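You operate a simulated robot arm through the tools that you are given. There is no shell and no other tool.

You run a simulated robot arm. Do the job below in one go: nothing can be reset, and whatever is moved stays where it is left.

Task
Staple the clips pack's card tab and put the pack in the carton.
Fine: the open carton on the table; one staple; leave the slide out.

Only the result counts: the job must be done as asked and must still hold three seconds after the hand-in. Knocking over, shifting, dropping, spilling or breaking anything else fails it.

Robot
A 6-joint arm with a two-finger parallel gripper, fixed in place. Base frame: the origin is on the floor under the middle of its stand, x ahead of it, y to its left, z up; the work surface is at about z = 0.76. Units: m, degrees, N and s.
It reaches about 1.347 m from its shoulder. Its first joint turns from -166.0 to 166.0 degrees. Payload 3.91 kg.
The tool frame sits at the grasp point between the pads (the TCP): z along the fingers, y along the line on which they close. The tips reach 0.03 m beyond it. Largest opening 0.11 m; finger width 0.02, thickness 0.01; the body of the gripper, 0.048 by 0.112 m, starts 0.055 m behind the TCP.
Orientation is told as [roll, pitch, yaw] about the base's x, y, z axes, in that order, counted from this pose: with the fingers straight down and closing along the base's y, the tool's x points along the base's -x, its y along +y and its z along -z.

Tools
- The arm moves only by the tool move_arm. Its argument "motion" is a list of rows, each a list of 7 numbers: the shift along the tool's x, y, z in m, then the turn, a rotation vector about the tool's x, y, z in degrees, then the closure, from 0 (fully open) to 1 (shut). In form: [[dx, dy, dz, wx, wy, wz, jaw], ...]. A call has 1 to 20 rows; each row shifts and turns the commanded pose from where the row before left it, along the tool's axes as they then stand. Rows are played at 5 a second. More than 0.05 m and 8.6 degrees between two rows, or a gripper value outside its range, and nothing of the call is played. A pose out of reach is approached as far as the arm can. The call stops where the force on the tool passes 40 N (or 10 N more than at its start, if that is more) or the arm is blocked; 0.2 s more then pass. Each finger travels about 0.108 m/s and halts on what it meets, pressing with about 41 N; the grip force reading is that of the motor and also rises with nothing between the fingers. The clock runs only during rows and for 0.2 s after the last one: add rows that do not move to give the fingers time. It gives the time, the measured TCP pose, the force on the tool (base axes), the opening and the grip force at its end, in the units of the frame above (readings bear some noise), with the torque about the TCP (base axes, N m) and any sound that the robot's microphone picked up.
- Cameras (640 x 400 px; columns grow to the right, rows downward): "scene" is fixed at [0.3998, -0.6502, 1.3348]; the picture's right is [0.70, -0.72, 0.00], its down [-0.34, -0.33, -0.88] and it looks along [0.63, 0.61, -0.48] (base axes); focal length 235 px, centre (320, 200). "wrist" rides on the gripper at [0.072, 0.017, -0.103] in the tool frame; the picture's right is [-0.23, 0.97, 0.00], its down [-0.76, -0.18, -0.62] and it looks along [-0.61, -0.14, 0.78] (tool axes); focal length 222 px, centre (320, 200). There is no depth. A picture from a camera that has moved, and an enlarged one, comes with that camera's place and axes in the base frame and with its lens.
- capture(camera): a new picture of that camera. The clock stands still meanwhile.
- inspect(camera, box): a new picture of the part [left, top, right, bottom] of that camera's present view, enlarged. The clock stands still meanwhile.
- hand_in(): hands the job in; it is judged then, once.

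Places have to be worked out from the pictures, the camera data and where the tool is seen. Open the gripper and draw the arm clear of the work before you hand the job in, unless the task says otherwise.

The tools are called as a command line: name --pt "numbers of a row" for each row, then --argument value for the rest, lists and objects as JSON in quotes. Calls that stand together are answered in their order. move_arm: Moves the arm, as the interface text tells. Its arguments: {"type":"object","properties":{"motion":{"type":"array","items":{"type":"array","items":{"type":"number"}}}},"required":["motion"]} The other tools are called the same way: capture (camera) takes a picture; inspect (camera, box) takes an enlarged picture of a part of a camera's view; hand_in () hands the job in.

At the start:

```text
time_s: 0.0
eef_pos: [0.5879, 0.0273, 1.2361]
orientation: [0.1, 0.0, 0.0]
contact_force: [0.6, -0.9, 0.7]
wrist_torque: [-0.03, 0.01, 0.02]
opening: 0.1099
gripper_force: 0.0
```

scene: 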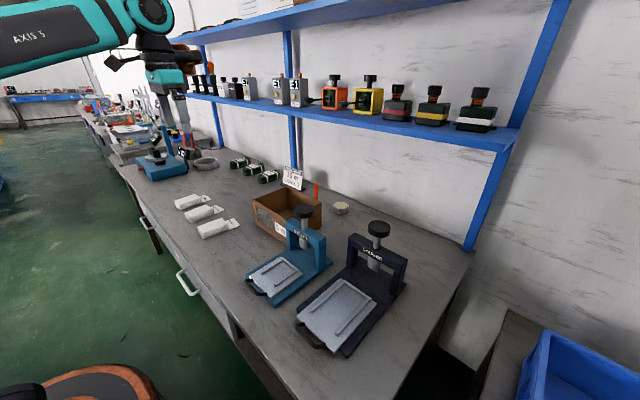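
wrist: 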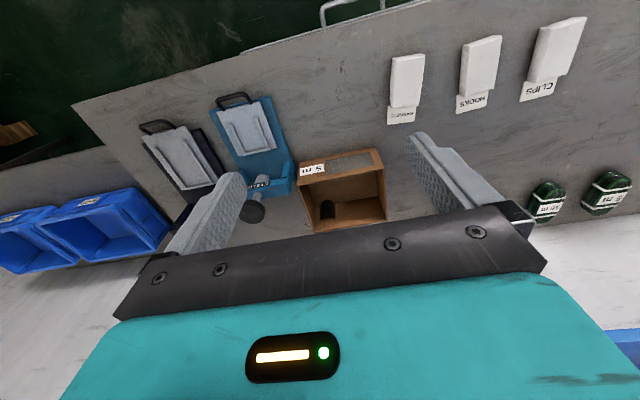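

The opening pictures show three white packs, two press tools with slides (labels to be read), and an open carton. I will enlarge the views to read labels.

inspect --camera "scene" --box '[220, 160, 420, 360]'

inspect --camera "scene" --box '[130, 100, 290, 250]'

inspect --camera "wrist" --box '[120, 70, 400, 240]'

inspect --camera "wrist" --box '[360, 0, 640, 230]'

```text
2.00 times, centred on (320, 260) of scene
camera zoom: at [0.3998, -0.6502, 1.3348], right [0.7, -0.72, 0.0], down [-0.34, -0.33, -0.88], along [0.63, 0.61, -0.48], focal length 470 px, centre (320, 80)
```

zoom: 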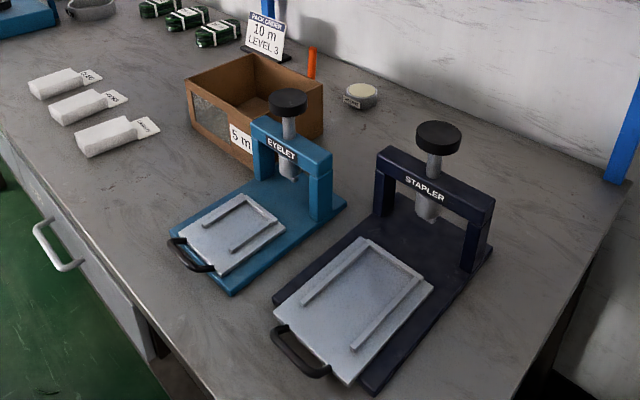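

```text
2.67 times, centred on (210, 175) of scene
camera zoom: at [0.3998, -0.6502, 1.3348], right [0.7, -0.72, 0.0], down [-0.34, -0.33, -0.88], along [0.63, 0.61, -0.48], focal length 627 px, centre (613, 267)
```

zoom: 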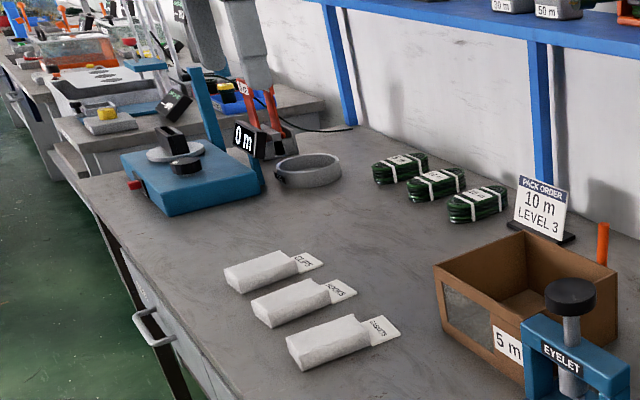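

```text
2.29 times, centred on (260, 155) of wrist
camera zoom: at [0.5155, 0.044, 1.3401], right [0.23, 0.97, 0.0], down [0.76, -0.18, 0.62], along [0.61, -0.14, -0.78], focal length 508 px, centre (457, 303)
```

zoom: 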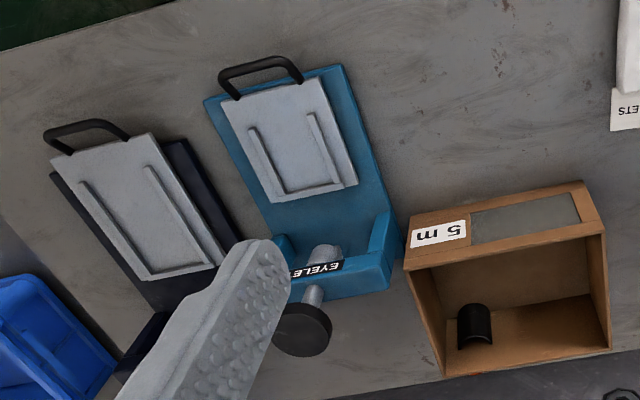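

```text
1.74 times, centred on (500, 115) of wrist
camera zoom: at [0.5155, 0.044, 1.3401], right [0.23, 0.97, 0.0], down [0.76, -0.18, 0.62], along [0.61, -0.14, -0.78], focal length 386 px, centre (7, 348)
```

zoom: 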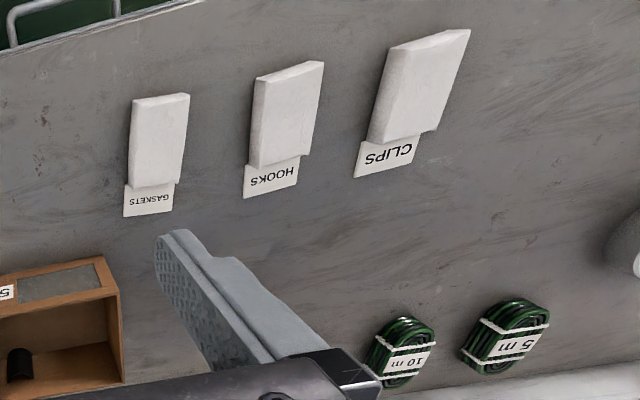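

The CLIPS pack is the one farthest to the left, at about (0.63–0.78, 0.52), with its tab pointing to +x. The STAPLER is the dark press at about y = -0.40 with its slide already out, so I move the arm over the clips pack for a closer look.

move_arm --pt "0 0.043 0.017 0 0 0 0" --pt "0 0.043 0.017 0 0 0 0" --pt "0 0.043 0.017 0 0 0 0" --pt "0 0.043 0.017 0 0 0 0" --pt "0 0.043 0.017 0 0 0 0" --pt "0 0.043 0.017 0 0 0 0" --pt "0 0.043 0.017 0 0 0 0" --pt "0 0.043 0.017 0 0 0 0" --pt "0 0.043 0.017 0 0 0 0" --pt "0 0.043 0.017 0 0 0 0" --pt "0 0.043 0.017 0 0 0 0"

capture --camera "wrist"

capture --camera "scene"

```text
time_s: 2.4
eef_pos: [0.5896, 0.5008, 1.0495]
orientation: [0.2, -0.1, -0.1]
contact_force: [0.5, -0.4, 0.9]
wrist_torque: [0.05, -0.02, 0.0]
opening: 0.1102
gripper_force: 0.0
```

```text
taken
camera wrist: at [0.517, 0.5176, 1.1534], right [0.23, 0.97, 0.0], down [0.76, -0.18, 0.62], along [0.61, -0.14, -0.78], focal length 222 px, centre (320, 200)
```

wrist: 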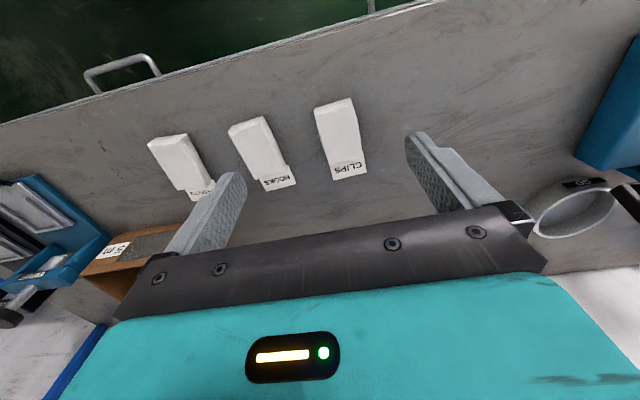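

```text
taken
```

scene: 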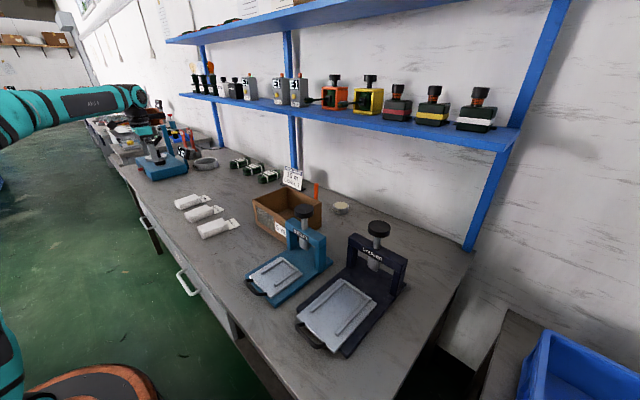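

The clips pack is in view ahead of the tool; I enlarge it to measure its corners.

inspect --camera "wrist" --box '[280, 80, 400, 200]'

inspect --camera "scene" --box '[160, 180, 260, 250]'

```text
3.33 times, centred on (340, 140) of wrist
camera zoom: at [0.517, 0.5176, 1.1534], right [0.23, 0.97, 0.0], down [0.76, -0.18, 0.62], along [0.61, -0.14, -0.78], focal length 740 px, centre (253, 400)
```

zoom: 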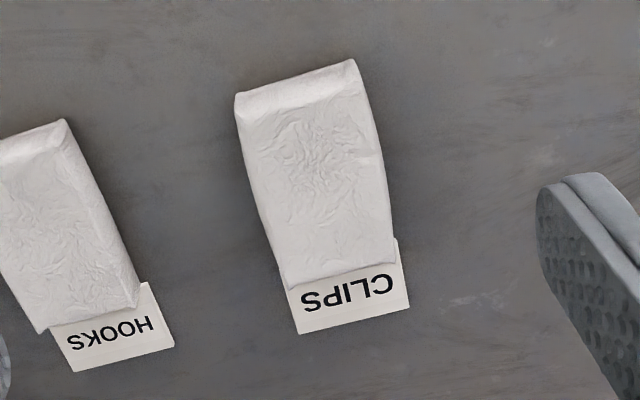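

```text
5.71 times, centred on (210, 215) of scene
camera zoom: at [0.3998, -0.6502, 1.3348], right [0.7, -0.72, 0.0], down [-0.34, -0.33, -0.88], along [0.63, 0.61, -0.48], focal length 1344 px, centre (949, 114)
```

zoom: 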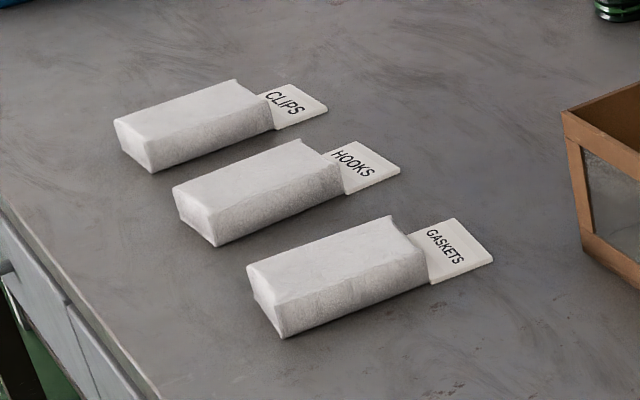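

The clips pack body spans about x 0.627–0.722, y 0.486–0.547, with its tab to x ≈ 0.775, nearly square to the base axes. Before gripping it, I go over to the stapler and look at its slide, raised to clear everything.

move_arm --pt "0 -0.047 -0.005 0 0 0 0" --pt "0 -0.047 -0.005 0 0 0 0" --pt "0 -0.047 -0.005 0 0 0 0" --pt "0 -0.047 -0.005 0 0 0 0" --pt "0 -0.047 -0.005 0 0 0 0" --pt "0 -0.047 -0.005 0 0 0 0" --pt "0 -0.047 -0.005 0 0 0 0" --pt "0 -0.047 -0.005 0 0 0 0" --pt "0 -0.047 -0.005 0 0 0 0" --pt "0 -0.047 -0.005 0 0 0 0" --pt "0 -0.047 0 0 0 0 0" --pt "0 -0.047 0 0 0 0 0" --pt "0 -0.047 0 0 0 0 0" --pt "0 -0.047 0 0 0 0 0" --pt "0 -0.047 0 0 0 0 0" --pt "0 -0.047 0 0 0 0 0" --pt "0 -0.047 0 0 0 0 0" --pt "0 -0.047 0 0 0 0 0"

capture --camera "wrist"

inspect --camera "scene" --box '[290, 200, 420, 360]'

```text
time_s: 6.2
eef_pos: [0.5878, -0.3436, 1.101]
orientation: [0.0, -0.2, 0.1]
contact_force: [-0.2, 0.2, -0.1]
wrist_torque: [-0.04, 0.0, -0.01]
opening: 0.1097
gripper_force: 0.1
```

```text
taken
camera wrist: at [0.5151, -0.3276, 1.2042], right [0.23, 0.97, 0.0], down [0.76, -0.18, 0.62], along [0.61, -0.14, -0.78], focal length 222 px, centre (320, 200)
```

wrist: 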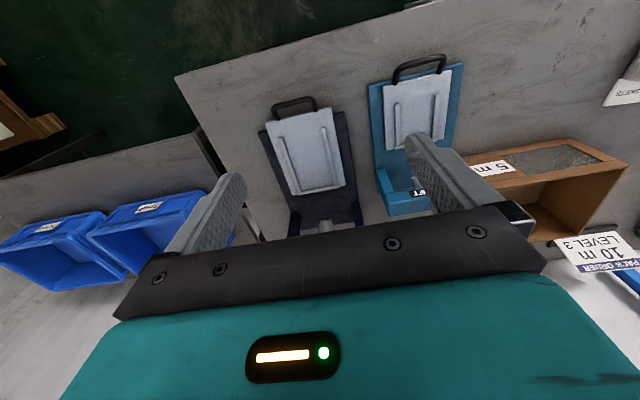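

```text
2.50 times, centred on (355, 280) of scene
camera zoom: at [0.3998, -0.6502, 1.3348], right [0.7, -0.72, 0.0], down [-0.34, -0.33, -0.88], along [0.63, 0.61, -0.48], focal length 588 px, centre (232, 0)
```

zoom: 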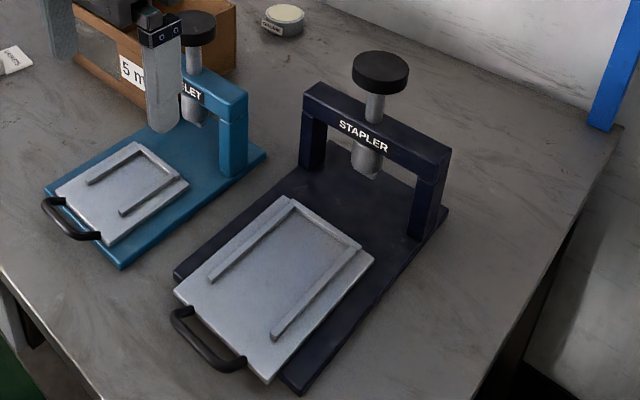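

The stapler's slide is out with a nest open toward the handle and an end stop toward the head. I enlarge the wrist view to measure it.

inspect --camera "wrist" --box '[240, 80, 380, 240]'

inspect --camera "wrist" --box '[440, 120, 640, 280]'

```text
2.50 times, centred on (310, 160) of wrist
camera zoom: at [0.5151, -0.3276, 1.2042], right [0.23, 0.97, 0.0], down [0.76, -0.18, 0.62], along [0.61, -0.14, -0.78], focal length 555 px, centre (345, 300)
```

zoom: 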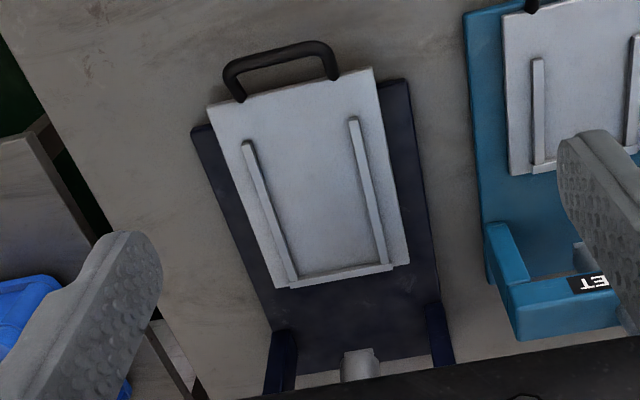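

```text
2.50 times, centred on (540, 200) of wrist
camera zoom: at [0.5151, -0.3276, 1.2042], right [0.23, 0.97, 0.0], down [0.76, -0.18, 0.62], along [0.61, -0.14, -0.78], focal length 555 px, centre (-230, 200)
```

zoom: 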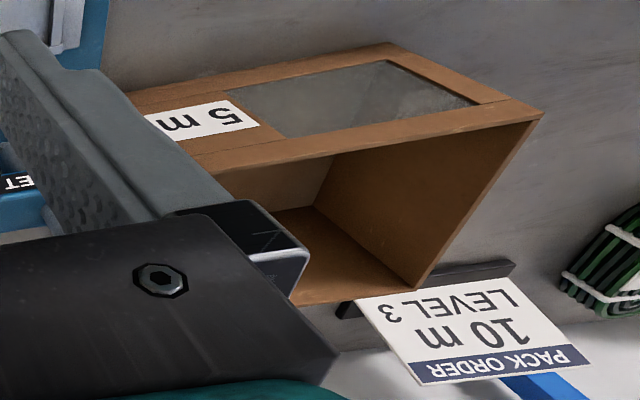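

I judge the slide plate at x 0.636–0.815, y −0.464…−0.338, top z ≈ 0.784, with rails about 0.074 apart. I enlarge the scene view on the handle, nest and head for more detail.

inspect --camera "scene" --box '[285, 270, 385, 360]'

inspect --camera "scene" --box '[340, 210, 420, 290]'

inspect --camera "wrist" --box '[265, 90, 345, 130]'

```text
4.44 times, centred on (335, 315) of scene
camera zoom: at [0.3998, -0.6502, 1.3348], right [0.7, -0.72, 0.0], down [-0.34, -0.33, -0.88], along [0.63, 0.61, -0.48], focal length 1045 px, centre (253, -311)
```

zoom: 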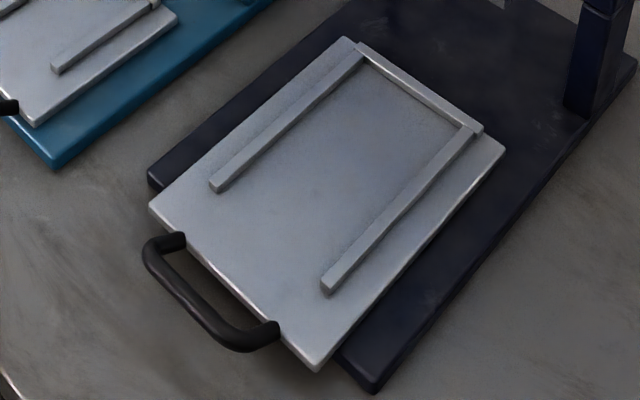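

```text
5.00 times, centred on (380, 250) of scene
camera zoom: at [0.3998, -0.6502, 1.3348], right [0.7, -0.72, 0.0], down [-0.34, -0.33, -0.88], along [0.63, 0.61, -0.48], focal length 1176 px, centre (20, -50)
```

zoom: 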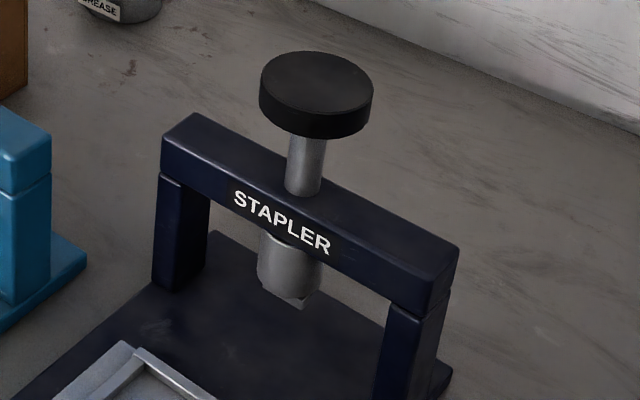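

```text
8.00 times, centred on (305, 110) of wrist
camera zoom: at [0.5151, -0.3276, 1.2042], right [0.23, 0.97, 0.0], down [0.76, -0.18, 0.62], along [0.61, -0.14, -0.78], focal length 1777 px, centre (440, 920)
```

zoom: 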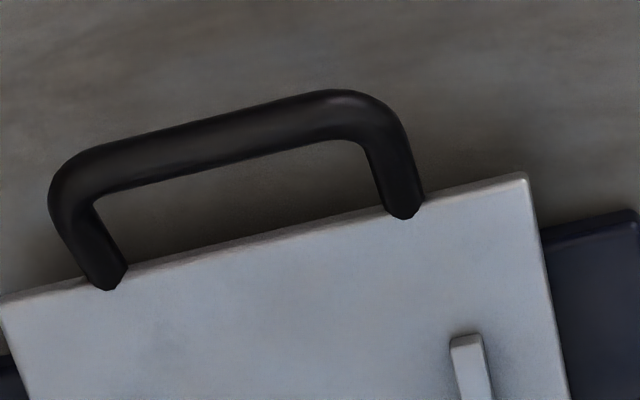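

The handle bar is at about x ≈ 0.612, z ≈ 0.795, y ≈ −0.40, and the knob top is at about (0.89, −0.40, 0.967) with the punch directly below it. Next I look into the carton from above on the way back to the pack.

move_arm --pt "-0.016 0.043 -0.0055 0 0 0 0" --pt "-0.016 0.043 -0.0055 0 0 0 0" --pt "-0.016 0.043 -0.0055 0 0 0 0" --pt "-0.016 0.043 -0.0055 0 0 0 0" --pt "-0.016 0.043 -0.0055 0 0 0 0" --pt "-0.016 0.043 -0.0055 0 0 0 0" --pt "-0.016 0.043 -0.0055 0 0 0 0" --pt "-0.016 0.043 -0.0055 0 0 0 0" --pt "-0.016 0.043 -0.0055 0 0 0 0"

capture --camera "wrist"

```text
time_s: 8.2
eef_pos: [0.7307, 0.0405, 1.1487]
orientation: [-0.1, 0.0, -0.1]
contact_force: [0.5, -0.2, 0.9]
wrist_torque: [0.05, -0.04, -0.01]
opening: 0.11
gripper_force: 0.0
```

```text
taken
camera wrist: at [0.6581, 0.0571, 1.2523], right [0.23, 0.97, 0.0], down [0.76, -0.18, 0.62], along [0.61, -0.14, -0.78], focal length 222 px, centre (320, 200)
```

wrist: 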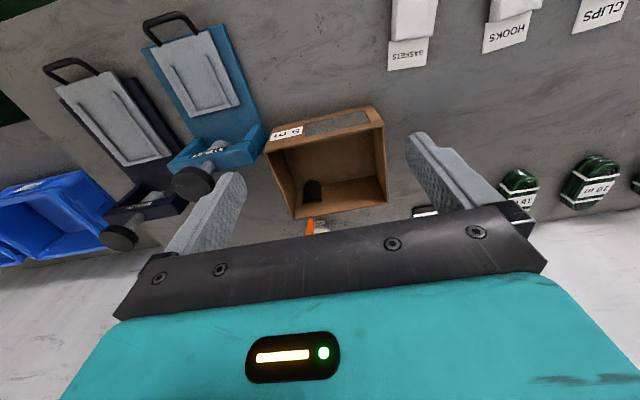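

inspect --camera "wrist" --box '[250, 95, 410, 235]'

```text
2.86 times, centred on (330, 165) of wrist
camera zoom: at [0.6581, 0.0571, 1.2523], right [0.23, 0.97, 0.0], down [0.76, -0.18, 0.62], along [0.61, -0.14, -0.78], focal length 635 px, centre (291, 300)
```

zoom: 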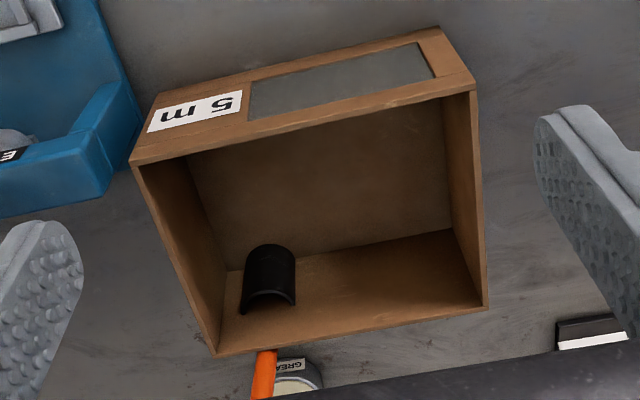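

A black half-round object sits in the carton against the far wall near the −y corner (x ≳ 0.97, y −0.07…−0.02), so I will set the pack down clear of it. Carton outer extents: x 0.818–0.994, y −0.086–0.132, rim z ≈ 0.877. Now I return to the clips pack for a close measurement.

move_arm --pt "0.0118 0.0433 0 0 0 0 0" --pt "0.0118 0.0433 0 0 0 0 0" --pt "0.0118 0.0433 0 0 0 0 0" --pt "0.0118 0.0433 0 0 0 0 0" --pt "0.0118 0.0433 0 0 0 0 0" --pt "0.0118 0.0433 0 0 0 0 0" --pt "0.0118 0.0433 0 0 0 0 0" --pt "0.0118 0.0433 0 0 0 0 0" --pt "0.0118 0.0433 0 0 0 0 0" --pt "0.0118 0.0433 0 0 0 0 0" --pt "0.0118 0.0433 0 0 0 0 0" --pt "0 0 0.04 0 0 0 0" --pt "0 0 0.04 0 0 0 0" --pt "0 0 0.04 0 0 0 0" --pt "0 0 0.04 0 0 0 0" --pt "0 0 0.03 0 0 0 0" --pt "0 0 0 0 0 0 0"

capture --camera "wrist"

```text
time_s: 11.8
eef_pos: [0.6029, 0.5173, 0.9573]
orientation: [0.0, 0.0, -0.1]
contact_force: [0.1, -0.4, -0.1]
wrist_torque: [0.0, -0.05, -0.01]
opening: 0.11
gripper_force: 0.0
```

```text
taken
camera wrist: at [0.5291, 0.5343, 1.0619], right [0.23, 0.97, 0.0], down [0.76, -0.18, 0.62], along [0.61, -0.14, -0.78], focal length 222 px, centre (320, 200)
```

wrist: 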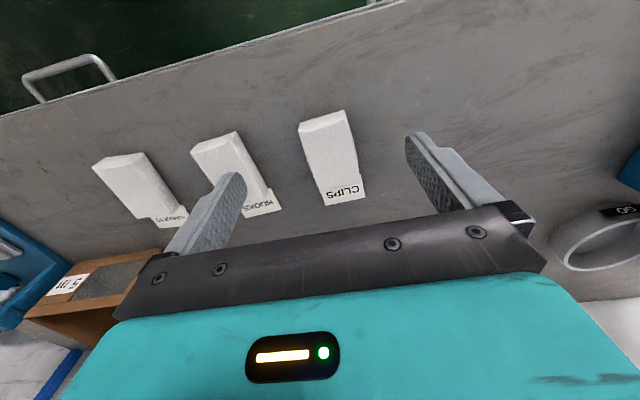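

inspect --camera "wrist" --box '[280, 95, 380, 215]'

```text
3.33 times, centred on (330, 155) of wrist
camera zoom: at [0.5291, 0.5343, 1.0619], right [0.23, 0.97, 0.0], down [0.76, -0.18, 0.62], along [0.61, -0.14, -0.78], focal length 740 px, centre (287, 350)
```

zoom: 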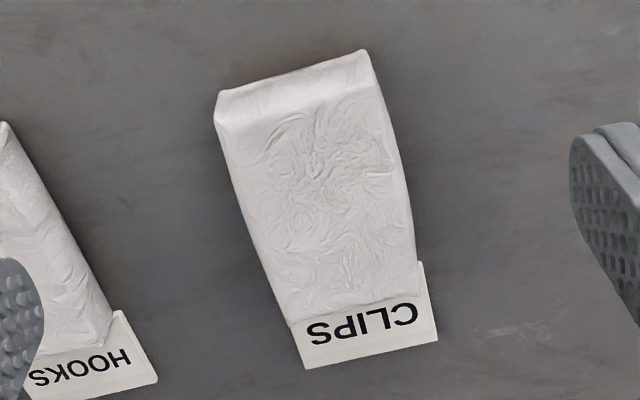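

The pack is centred at about (0.675, 0.5165), turned about +2.7°, body 0.06 wide and 0.035 high, with a tab 0.070 wide ending at x ≈ 0.776. I align the yaw, move over it and come down with the tips about 12 mm above the table, so they will clear the rails later.

move_arm --pt "-0.036 -0.0004 0 0 0 0 0" --pt "-0.036 -0.0004 0 0 0 0 0" --pt "0 0 0 0 0 -2.7 0" --pt "0 0 0.04 0 0 0 0" --pt "0 0 0.04 0 0 0 0" --pt "0 0 0.04 0 0 0 0" --pt "0 0 0.02 0 0 0 0" --pt "0 0 0 0 0 0 0"

capture --camera "wrist"

inspect --camera "scene" --box '[140, 150, 260, 250]'

```text
time_s: 13.6
eef_pos: [0.6738, 0.5173, 0.8179]
orientation: [0.0, -0.1, 2.7]
contact_force: [-0.7, -0.3, -0.8]
wrist_torque: [-0.01, -0.03, -0.03]
opening: 0.1098
gripper_force: 0.0
```

```text
taken
camera wrist: at [0.5989, 0.5294, 0.9205], right [0.18, 0.98, 0.0], down [0.77, -0.14, 0.62], along [0.61, -0.11, -0.78], focal length 222 px, centre (320, 200)
```

wrist: 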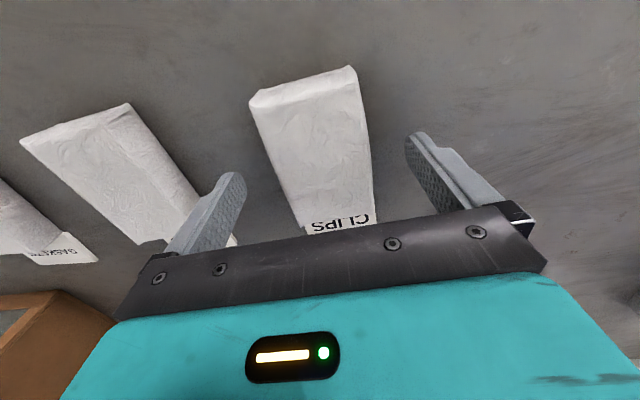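

```text
4.00 times, centred on (200, 200) of scene
camera zoom: at [0.3998, -0.6502, 1.3348], right [0.7, -0.72, 0.0], down [-0.34, -0.33, -0.88], along [0.63, 0.61, -0.48], focal length 941 px, centre (800, 200)
```

zoom: 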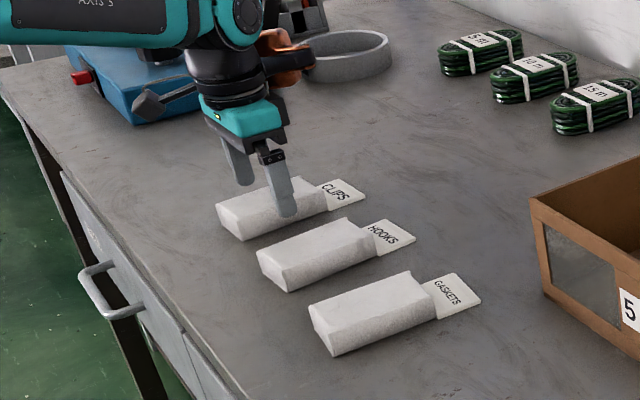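

The fingers straddle the pack cleanly. I lower the last 16 mm and close on it gently.

move_arm --pt "0 0 0.008 0 0 0 0" --pt "0 0 0.008 0 0 0 0" --pt "0 0 0 0 0 0 0.3" --pt "0 0 0 0 0 0 0.42" --pt "0 0 0 0 0 0 0.55" --pt "0 0 0 0 0 0 0.6" --pt "0 0 0 0 0 0 0.6"

inspect --camera "scene" --box '[140, 150, 260, 250]'

```text
time_s: 15.2
eef_pos: [0.6737, 0.5173, 0.8016]
orientation: [-0.1, 0.0, 2.7]
contact_force: [0.0, 0.3, -0.4]
wrist_torque: [0.0, 0.01, 0.0]
opening: 0.0689
gripper_force: 40.8
```

```text
4.00 times, centred on (200, 200) of scene
camera zoom: at [0.3998, -0.6502, 1.3348], right [0.7, -0.72, 0.0], down [-0.34, -0.33, -0.88], along [0.63, 0.61, -0.48], focal length 941 px, centre (800, 200)
```

zoom: 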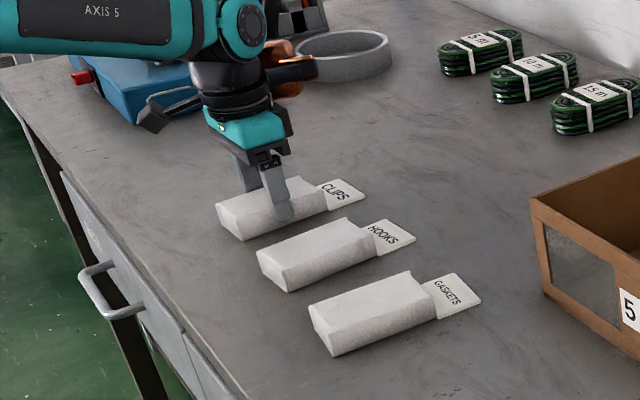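

The fingers halted at 0.069 m with full grip force, so the pack is held. I lift it slowly and square it up.

move_arm --pt "0 0 -0.01 0 0 0 0.6" --pt "0 0 -0.02 0 0 0 0.6" --pt "0 0 -0.03 0 0 0 0.6" --pt "0 0 -0.04 0 0 0 0.6" --pt "0 0 -0.04 0 0 0 0.6" --pt "0 0 -0.04 0 0 2.7 0.6" --pt "0 0 0 0 0 0 0.6"

capture --camera "wrist"

inspect --camera "scene" --box '[140, 110, 260, 230]'

```text
time_s: 16.8
eef_pos: [0.6734, 0.5161, 0.9834]
orientation: [-0.1, 0.0, -0.1]
contact_force: [1.0, -0.3, -0.1]
wrist_torque: [-0.03, -0.02, -0.01]
opening: 0.0687
gripper_force: 41.2
```

```text
taken
camera wrist: at [0.6013, 0.5328, 1.0869], right [0.23, 0.97, 0.0], down [0.76, -0.18, 0.62], along [0.61, -0.14, -0.78], focal length 222 px, centre (320, 200)
```

wrist: 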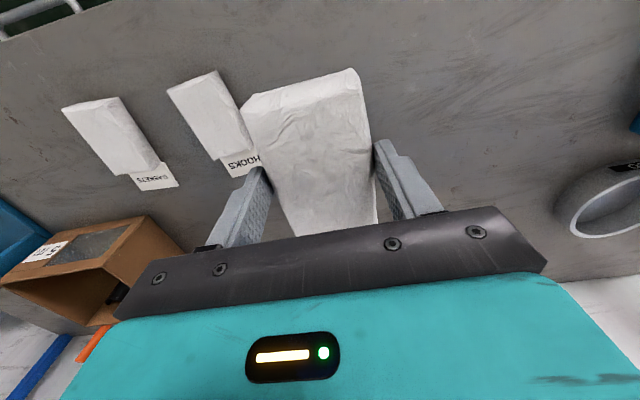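

```text
3.33 times, centred on (200, 170) of scene
camera zoom: at [0.3998, -0.6502, 1.3348], right [0.7, -0.72, 0.0], down [-0.34, -0.33, -0.88], along [0.63, 0.61, -0.48], focal length 784 px, centre (720, 300)
```

zoom: 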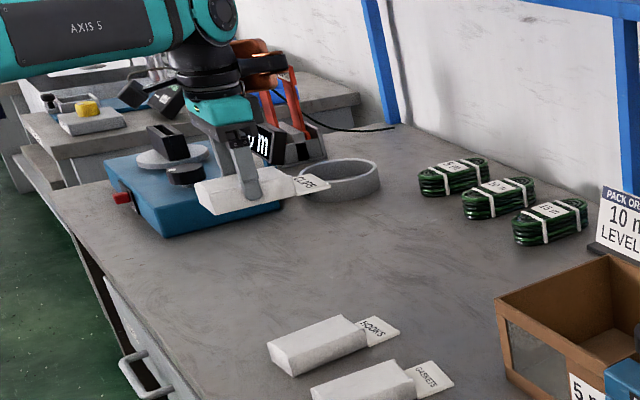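

The pack is held square. I carry it across, staying back at x ≈ 0.62 and z ≈ 1.02 to clear the eyelet press.

move_arm --pt "0.026 0 -0.02 0 0 0 0.6" --pt "0.026 0 -0.02 0 0 0 0.6" --pt "0 -0.046 0 0 0 0 0.6" --pt "0 -0.046 0 0 0 0 0.6" --pt "0 -0.046 0 0 0 0 0.6" --pt "0 -0.046 0 0 0 0 0.6" --pt "0 -0.046 0 0 0 0 0.6" --pt "0 -0.046 0 0 0 0 0.6" --pt "0 -0.046 0 0 0 0 0.6" --pt "0 -0.046 0 0 0 0 0.6" --pt "0 -0.046 0 0 0 0 0.6" --pt "0 -0.046 0 0 0 0 0.6" --pt "0 -0.046 0 0 0 0 0.6" --pt "0 -0.046 0 0 0 0 0.6" --pt "0 -0.046 0 0 0 0 0.6" --pt "0 -0.046 0 0 0 0 0.6" --pt "0 -0.046 0 0 0 0 0.6" --pt "0 -0.046 0 0 0 0 0.6" --pt "0 -0.046 0 0 0 0 0.6" --pt "0 0 0 0 0 0 0.6"

capture --camera "wrist"

```text
time_s: 21.0
eef_pos: [0.6236, -0.2664, 1.0242]
orientation: [0.0, 0.0, -0.1]
contact_force: [-0.5, -0.7, -0.6]
wrist_torque: [0.0, -0.02, -0.04]
opening: 0.0689
gripper_force: 40.6
```

```text
taken
camera wrist: at [0.5506, -0.2502, 1.1273], right [0.23, 0.97, 0.0], down [0.76, -0.18, 0.62], along [0.61, -0.14, -0.78], focal length 222 px, centre (320, 200)
```

wrist: 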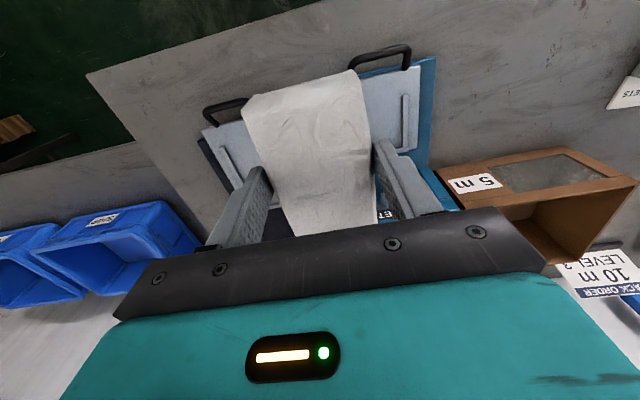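

Still held. I move on to y ≈ −0.4005 and lower to z ≈ 0.93 behind the press head, then check from the scene camera.

move_arm --pt "0 -0.0447 0 0 0 0 0.6" --pt "0 -0.0447 0 0 0 0 0.6" --pt "0 -0.0447 0 0 0 0 0.6" --pt "-0.02 0 0.03 0 0 0 0.6" --pt "-0.02 0 0.03 0 0 0 0.6" --pt "-0.02 0 0.03 0 0 0 0.6" --pt "0 0 0 0 0 0 0.6"

inspect --camera "scene" --box '[260, 180, 440, 360]'

capture --camera "wrist"

```text
time_s: 22.6
eef_pos: [0.6833, -0.4015, 0.934]
orientation: [0.0, 0.0, 0.1]
contact_force: [0.1, 0.3, -1.6]
wrist_torque: [0.03, 0.0, -0.01]
opening: 0.069
gripper_force: 41.5
```

```text
2.22 times, centred on (350, 270) of scene
camera zoom: at [0.3998, -0.6502, 1.3348], right [0.7, -0.72, 0.0], down [-0.34, -0.33, -0.88], along [0.63, 0.61, -0.48], focal length 523 px, centre (253, 44)
```

zoom: 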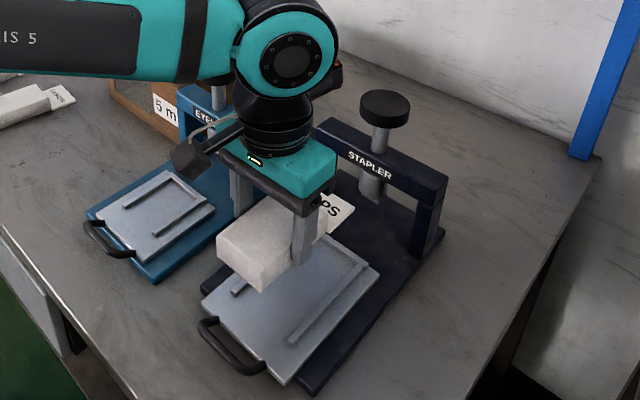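

```text
taken
camera wrist: at [0.6104, -0.3849, 1.0378], right [0.23, 0.97, 0.0], down [0.76, -0.18, 0.62], along [0.61, -0.14, -0.78], focal length 222 px, centre (320, 200)
```

wrist: 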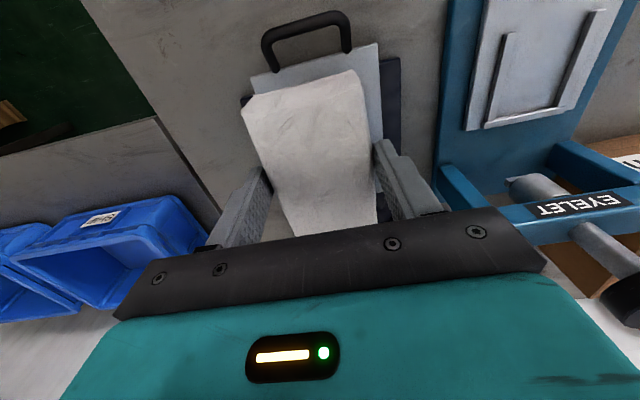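

The pack is level and lined up over the nest. I move to x ≈ 0.697 and lower to about 25 mm above the seat, then check again.

move_arm --pt "-0.0137 0.0007 0.02 0 0 0 0.6" --pt "0 0 0.03 0 0 0 0.6" --pt "0 0 0.03 0 0 0 0.6" --pt "0 0 0 0 0 0 0.6"

inspect --camera "scene" --box '[290, 220, 400, 350]'

inspect --camera "wrist" --box '[220, 0, 420, 240]'

```text
time_s: 23.6
eef_pos: [0.6944, -0.3986, 0.8507]
orientation: [0.0, 0.0, 0.1]
contact_force: [0.4, 1.2, -1.7]
wrist_torque: [0.01, -0.03, -0.02]
opening: 0.0688
gripper_force: 41.2
```

```text
3.08 times, centred on (345, 285) of scene
camera zoom: at [0.3998, -0.6502, 1.3348], right [0.7, -0.72, 0.0], down [-0.34, -0.33, -0.88], along [0.63, 0.61, -0.48], focal length 724 px, centre (243, -62)
```

zoom: 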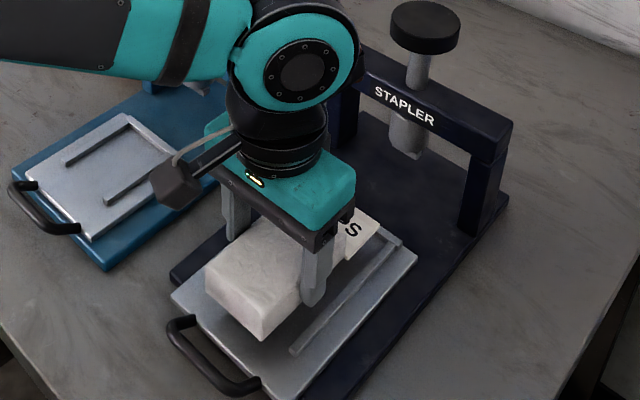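

```text
1.67 times, centred on (320, 120) of wrist
camera zoom: at [0.6231, -0.382, 0.9543], right [0.23, 0.97, 0.0], down [0.76, -0.18, 0.62], along [0.61, -0.14, -0.78], focal length 370 px, centre (320, 333)
```

zoom: 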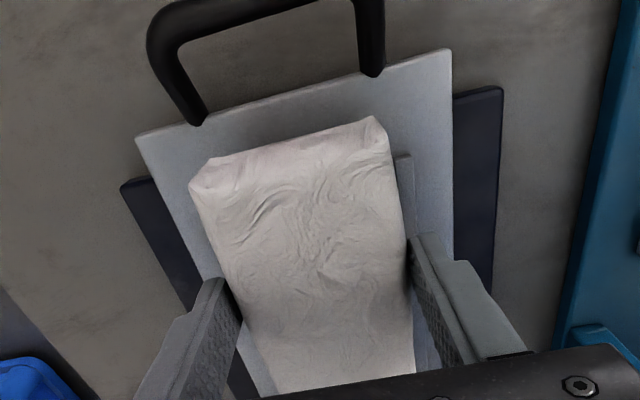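

The pack sits about 2 mm to the +y of the nest centre and 6–8 mm short of the stop. I correct by −2 mm in y and +4 mm in x, and lower in small steps until it rests.

move_arm --pt "-0.004 -0.002 0 0 0 0 0.6" --pt "0 0 0.008 0 0 0 0.6" --pt "0 0 0.008 0 0 0 0.6" --pt "0 0 0.003 0 0 0 0.6" --pt "0 0 0.002 0 0 0 0.6" --pt "0 0 0.002 0 0 0 0.6" --pt "0 0 0 0 0 0 0.6"

inspect --camera "scene" --box '[300, 250, 390, 340]'

inspect --camera "wrist" --box '[220, 0, 420, 240]'

```text
time_s: 25.2
eef_pos: [0.7001, -0.4004, 0.8305]
orientation: [-0.1, 0.1, 0.1]
contact_force: [-0.6, -0.1, -1.4]
wrist_torque: [0.01, -0.01, 0.02]
opening: 0.0687
gripper_force: 40.7
```

```text
4.44 times, centred on (345, 295) of scene
camera zoom: at [0.3998, -0.6502, 1.3348], right [0.7, -0.72, 0.0], down [-0.34, -0.33, -0.88], along [0.63, 0.61, -0.48], focal length 1045 px, centre (209, -222)
```

zoom: 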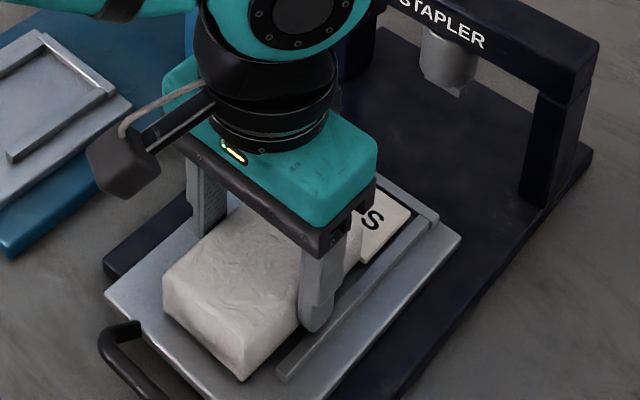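

```text
1.67 times, centred on (320, 120) of wrist
camera zoom: at [0.6273, -0.3841, 0.9332], right [0.23, 0.97, 0.0], down [0.76, -0.18, 0.62], along [0.61, -0.14, -0.78], focal length 370 px, centre (320, 333)
```

zoom: 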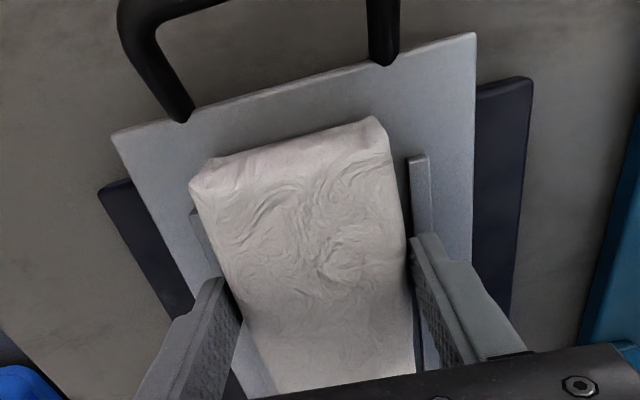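

There are about 3 mm left to the seat. I zoom in on the tab and the stop before the final lowering.

inspect --camera "scene" --box '[365, 280, 400, 315]'

inspect --camera "wrist" --box '[270, 60, 370, 160]'

```text
11.43 times, centred on (382, 298) of scene
camera zoom: at [0.3998, -0.6502, 1.3348], right [0.7, -0.72, 0.0], down [-0.34, -0.33, -0.88], along [0.63, 0.61, -0.48], focal length 2688 px, centre (-394, -914)
```

zoom: 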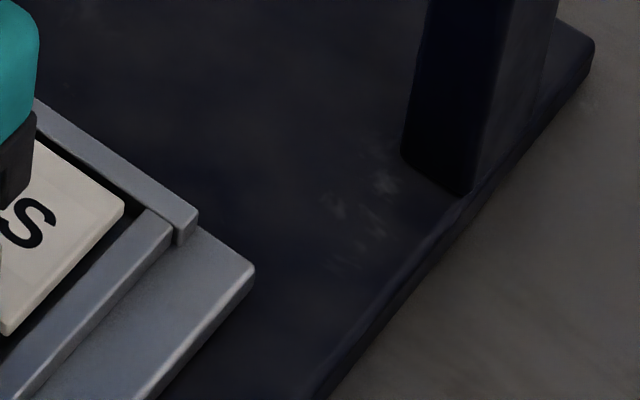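

```text
4.00 times, centred on (320, 110) of wrist
camera zoom: at [0.6273, -0.3841, 0.9332], right [0.23, 0.97, 0.0], down [0.76, -0.18, 0.62], along [0.61, -0.14, -0.78], focal length 888 px, centre (320, 560)
```

zoom: 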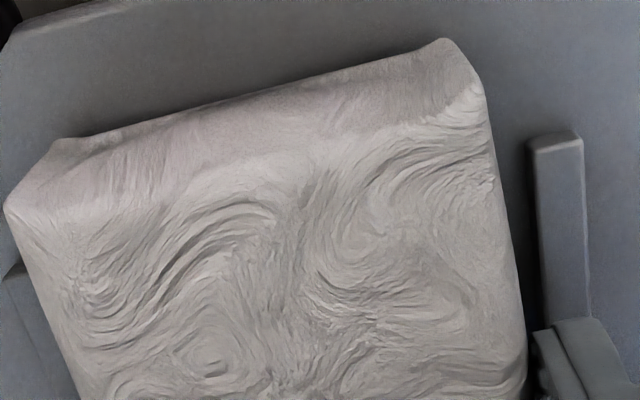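

Tab edge to rail gap is about 4–5 mm on each side and the tab end is about 3 mm short of the stop, so it is well placed. I lower the last 3 mm until it touches.

move_arm --pt "0 0 0.001 0 0 0 0.6" --pt "0 0 0.001 0 0 0 0.6" --pt "0 0 0.001 0 0 0 0.6" --pt "0 0 0 0 0 0 0.6"

```text
time_s: 26.2
eef_pos: [0.7001, -0.4011, 0.8264]
orientation: [0.0, 0.0, 0.0]
contact_force: [-1.0, 0.6, -1.1]
wrist_torque: [0.0, 0.0, -0.01]
opening: 0.0688
gripper_force: 41.2
```

No contact yet; I continue in half-millimetre steps.

move_arm --pt "0 0 0.0005 0 0 0 0.6" --pt "0 0 0.0005 0 0 0 0.6" --pt "0 0 0.0005 0 0 0 0.6" --pt "0 0 0.0005 0 0 0 0.6" --pt "0 0 0 0 0 0 0.6"

inspect --camera "scene" --box '[310, 280, 400, 340]'

```text
time_s: 27.4
eef_pos: [0.7009, -0.3999, 0.8263]
orientation: [0.0, -0.1, 0.1]
contact_force: [-0.5, -2.4, 17.9]
wrist_torque: [0.06, 0.2, -0.01]
opening: 0.0689
gripper_force: 40.7
```

```text
6.67 times, centred on (355, 310) of scene
camera zoom: at [0.3998, -0.6502, 1.3348], right [0.7, -0.72, 0.0], down [-0.34, -0.33, -0.88], along [0.63, 0.61, -0.48], focal length 1568 px, centre (87, -533)
```

zoom: 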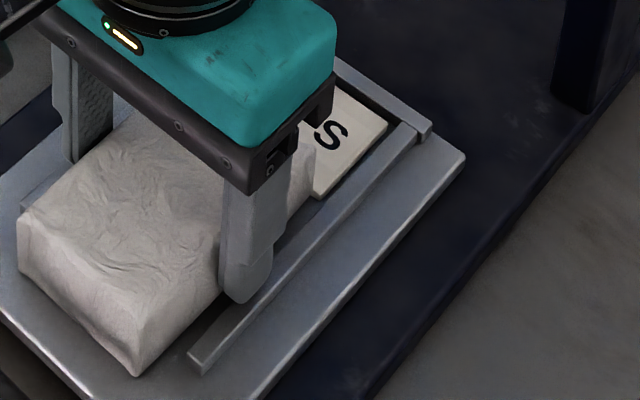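

Contact registers at about 18 N, so the pack is on the slide. I ease up 1 mm, open to about 0.09 and rise straight up.

move_arm --pt "0 0 -0.001 0 0 0 0.6" --pt "0 0 0 0 0 0 0.36" --pt "0 0 0 0 0 0 0.28" --pt "0 0 0 0 0 0 0.2" --pt "0 0 0 0 0 0 0.2" --pt "0 0 -0.01 0 0 0 0.2" --pt "0 0 -0.03 0 0 0 0.2" --pt "0 0 -0.04 0 0 0 0.2" --pt "0 0 -0.04 0 0 0 0.2" --pt "0 0 0 0 0 0 0.2"

inspect --camera "scene" --box '[290, 230, 420, 360]'

capture --camera "wrist"

```text
time_s: 29.6
eef_pos: [0.6992, -0.4004, 0.946]
orientation: [0.0, 0.0, 0.0]
contact_force: [0.7, -0.6, 0.1]
wrist_torque: [0.0, 0.06, 0.0]
opening: 0.088
gripper_force: 0.0
```

```text
3.08 times, centred on (355, 295) of scene
camera zoom: at [0.3998, -0.6502, 1.3348], right [0.7, -0.72, 0.0], down [-0.34, -0.33, -0.88], along [0.63, 0.61, -0.48], focal length 724 px, centre (212, -92)
```

zoom: 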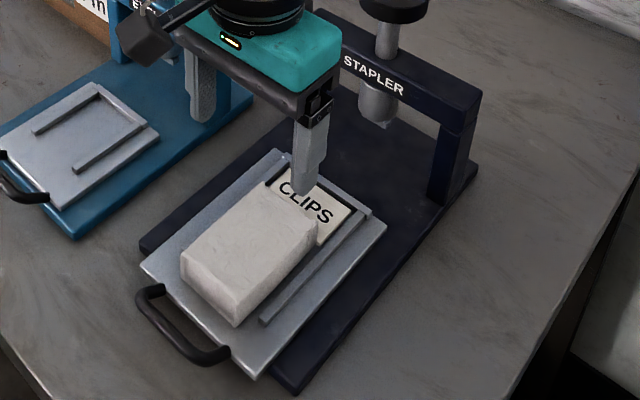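

```text
taken
camera wrist: at [0.6262, -0.3841, 1.0499], right [0.23, 0.97, 0.0], down [0.76, -0.18, 0.62], along [0.61, -0.14, -0.78], focal length 222 px, centre (320, 200)
```

wrist: 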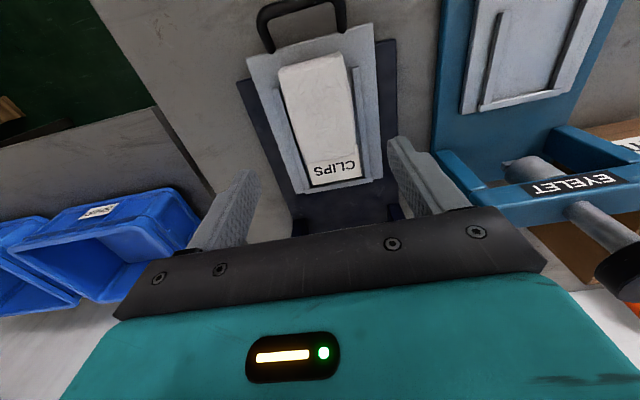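

The pack lies square in the nest with the tab near the stop. I zoom in on the handle to grip it.

inspect --camera "wrist" --box '[240, 0, 380, 100]'

inspect --camera "scene" --box '[290, 310, 350, 355]'

```text
4.00 times, centred on (310, 50) of wrist
camera zoom: at [0.6262, -0.3841, 1.0499], right [0.23, 0.97, 0.0], down [0.76, -0.18, 0.62], along [0.61, -0.14, -0.78], focal length 888 px, centre (360, 800)
```

zoom: 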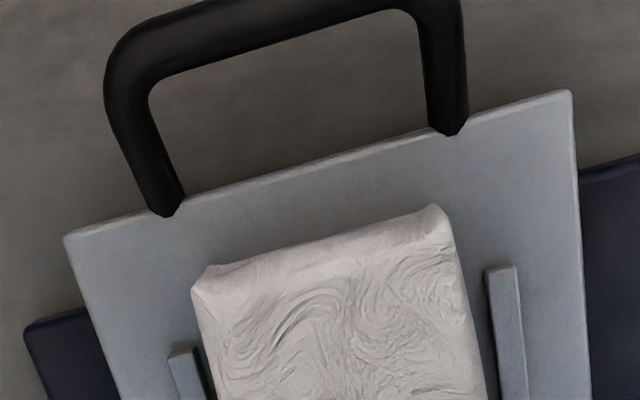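

```text
8.89 times, centred on (320, 332) of scene
camera zoom: at [0.3998, -0.6502, 1.3348], right [0.7, -0.72, 0.0], down [-0.34, -0.33, -0.88], along [0.63, 0.61, -0.48], focal length 2091 px, centre (320, -978)
```

zoom: 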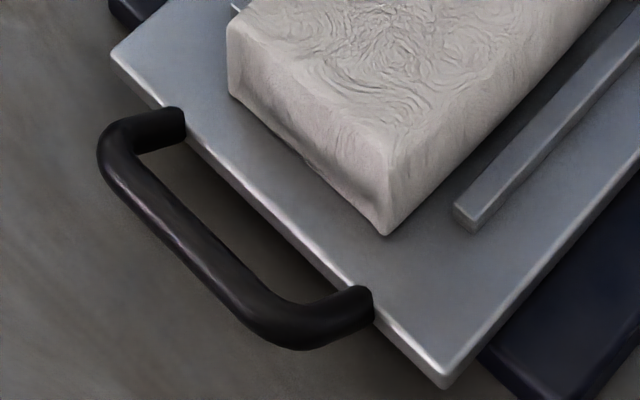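

Handle bar centre is at about x ≈ 0.611, z ≈ 0.793, and the gap to the plate is about 22 mm. I move back over the handle, turn the tool 90° about its axis and narrow the fingers to about 28 mm.

move_arm --pt "0.044 0 0 0 0 0 0.3" --pt "0.0443 0 0 0 0 0 0.5" --pt "0 0 0 0 0 8.5 0.745" --pt "0 0 0 0 0 8.5 0.745" --pt "0 0 0 0 0 8.5 0.745" --pt "0 0 0 0 0 8.5 0.745" --pt "0 0 0 0 0 8.5 0.745" --pt "0 0 0 0 0 8.5 0.745" --pt "0 0 0 0 0 8.5 0.745" --pt "0 0 0 0 0 8.5 0.745" --pt "0 0 0 0 0 8.5 0.745" --pt "0 0 0 0 0 8.5 0.745" --pt "0 0 0 0 0 5 0.745" --pt "0 0 0 0 0 0 0.745"

capture --camera "wrist"

inspect --camera "scene" --box '[270, 230, 400, 360]'

```text
time_s: 32.6
eef_pos: [0.6119, -0.3997, 0.9461]
orientation: [0.0, 0.0, -90.1]
contact_force: [0.0, 0.0, -0.1]
wrist_torque: [-0.02, -0.03, -0.03]
opening: 0.028
gripper_force: 0.1
```

```text
taken
camera wrist: at [0.6282, -0.3288, 1.05], right [0.97, -0.23, 0.0], down [-0.18, -0.76, 0.62], along [-0.14, -0.61, -0.78], focal length 222 px, centre (320, 200)
```

wrist: 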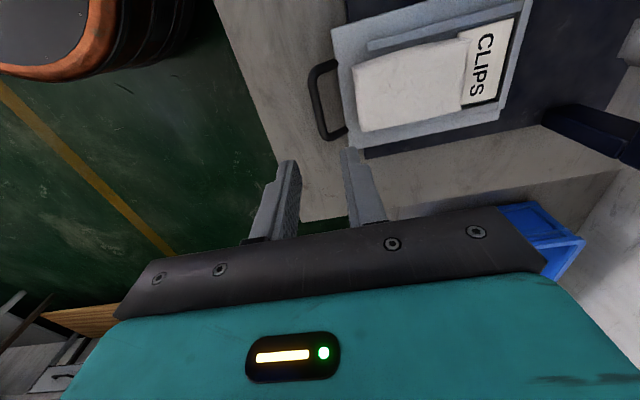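

```text
3.08 times, centred on (335, 295) of scene
camera zoom: at [0.3998, -0.6502, 1.3348], right [0.7, -0.72, 0.0], down [-0.34, -0.33, -0.88], along [0.63, 0.61, -0.48], focal length 724 px, centre (274, -92)
```

zoom: 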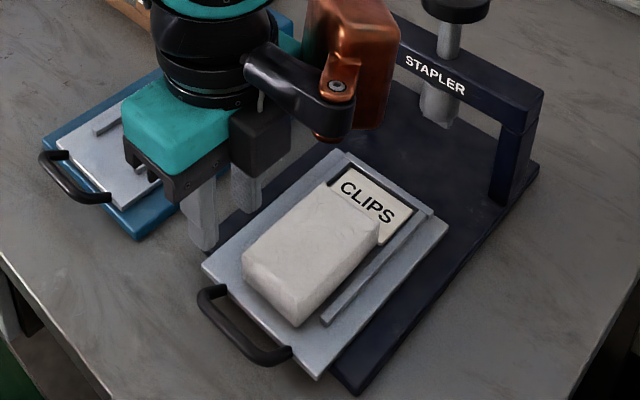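

The tool is turned and centred over the handle. I check the whole scene for arm clearance before coming down.

capture --camera "scene"

inspect --camera "wrist" --box '[260, 40, 400, 240]'

```text
taken
```

scene: 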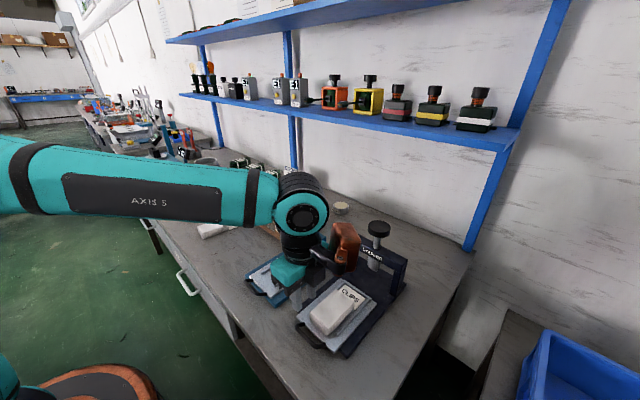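

```text
2.00 times, centred on (330, 140) of wrist
camera zoom: at [0.6282, -0.3288, 1.05], right [0.97, -0.23, 0.0], down [-0.18, -0.76, 0.62], along [-0.14, -0.61, -0.78], focal length 444 px, centre (300, 320)
```

zoom: 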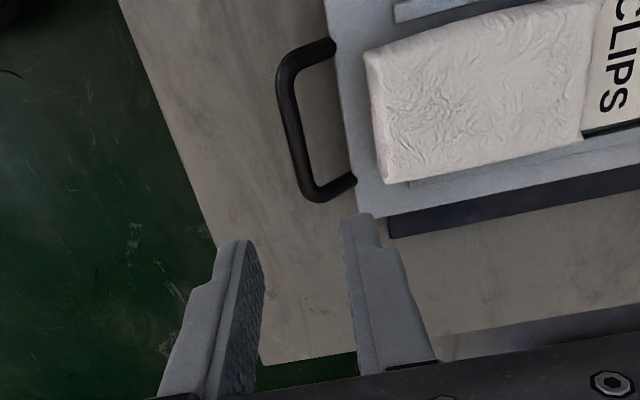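

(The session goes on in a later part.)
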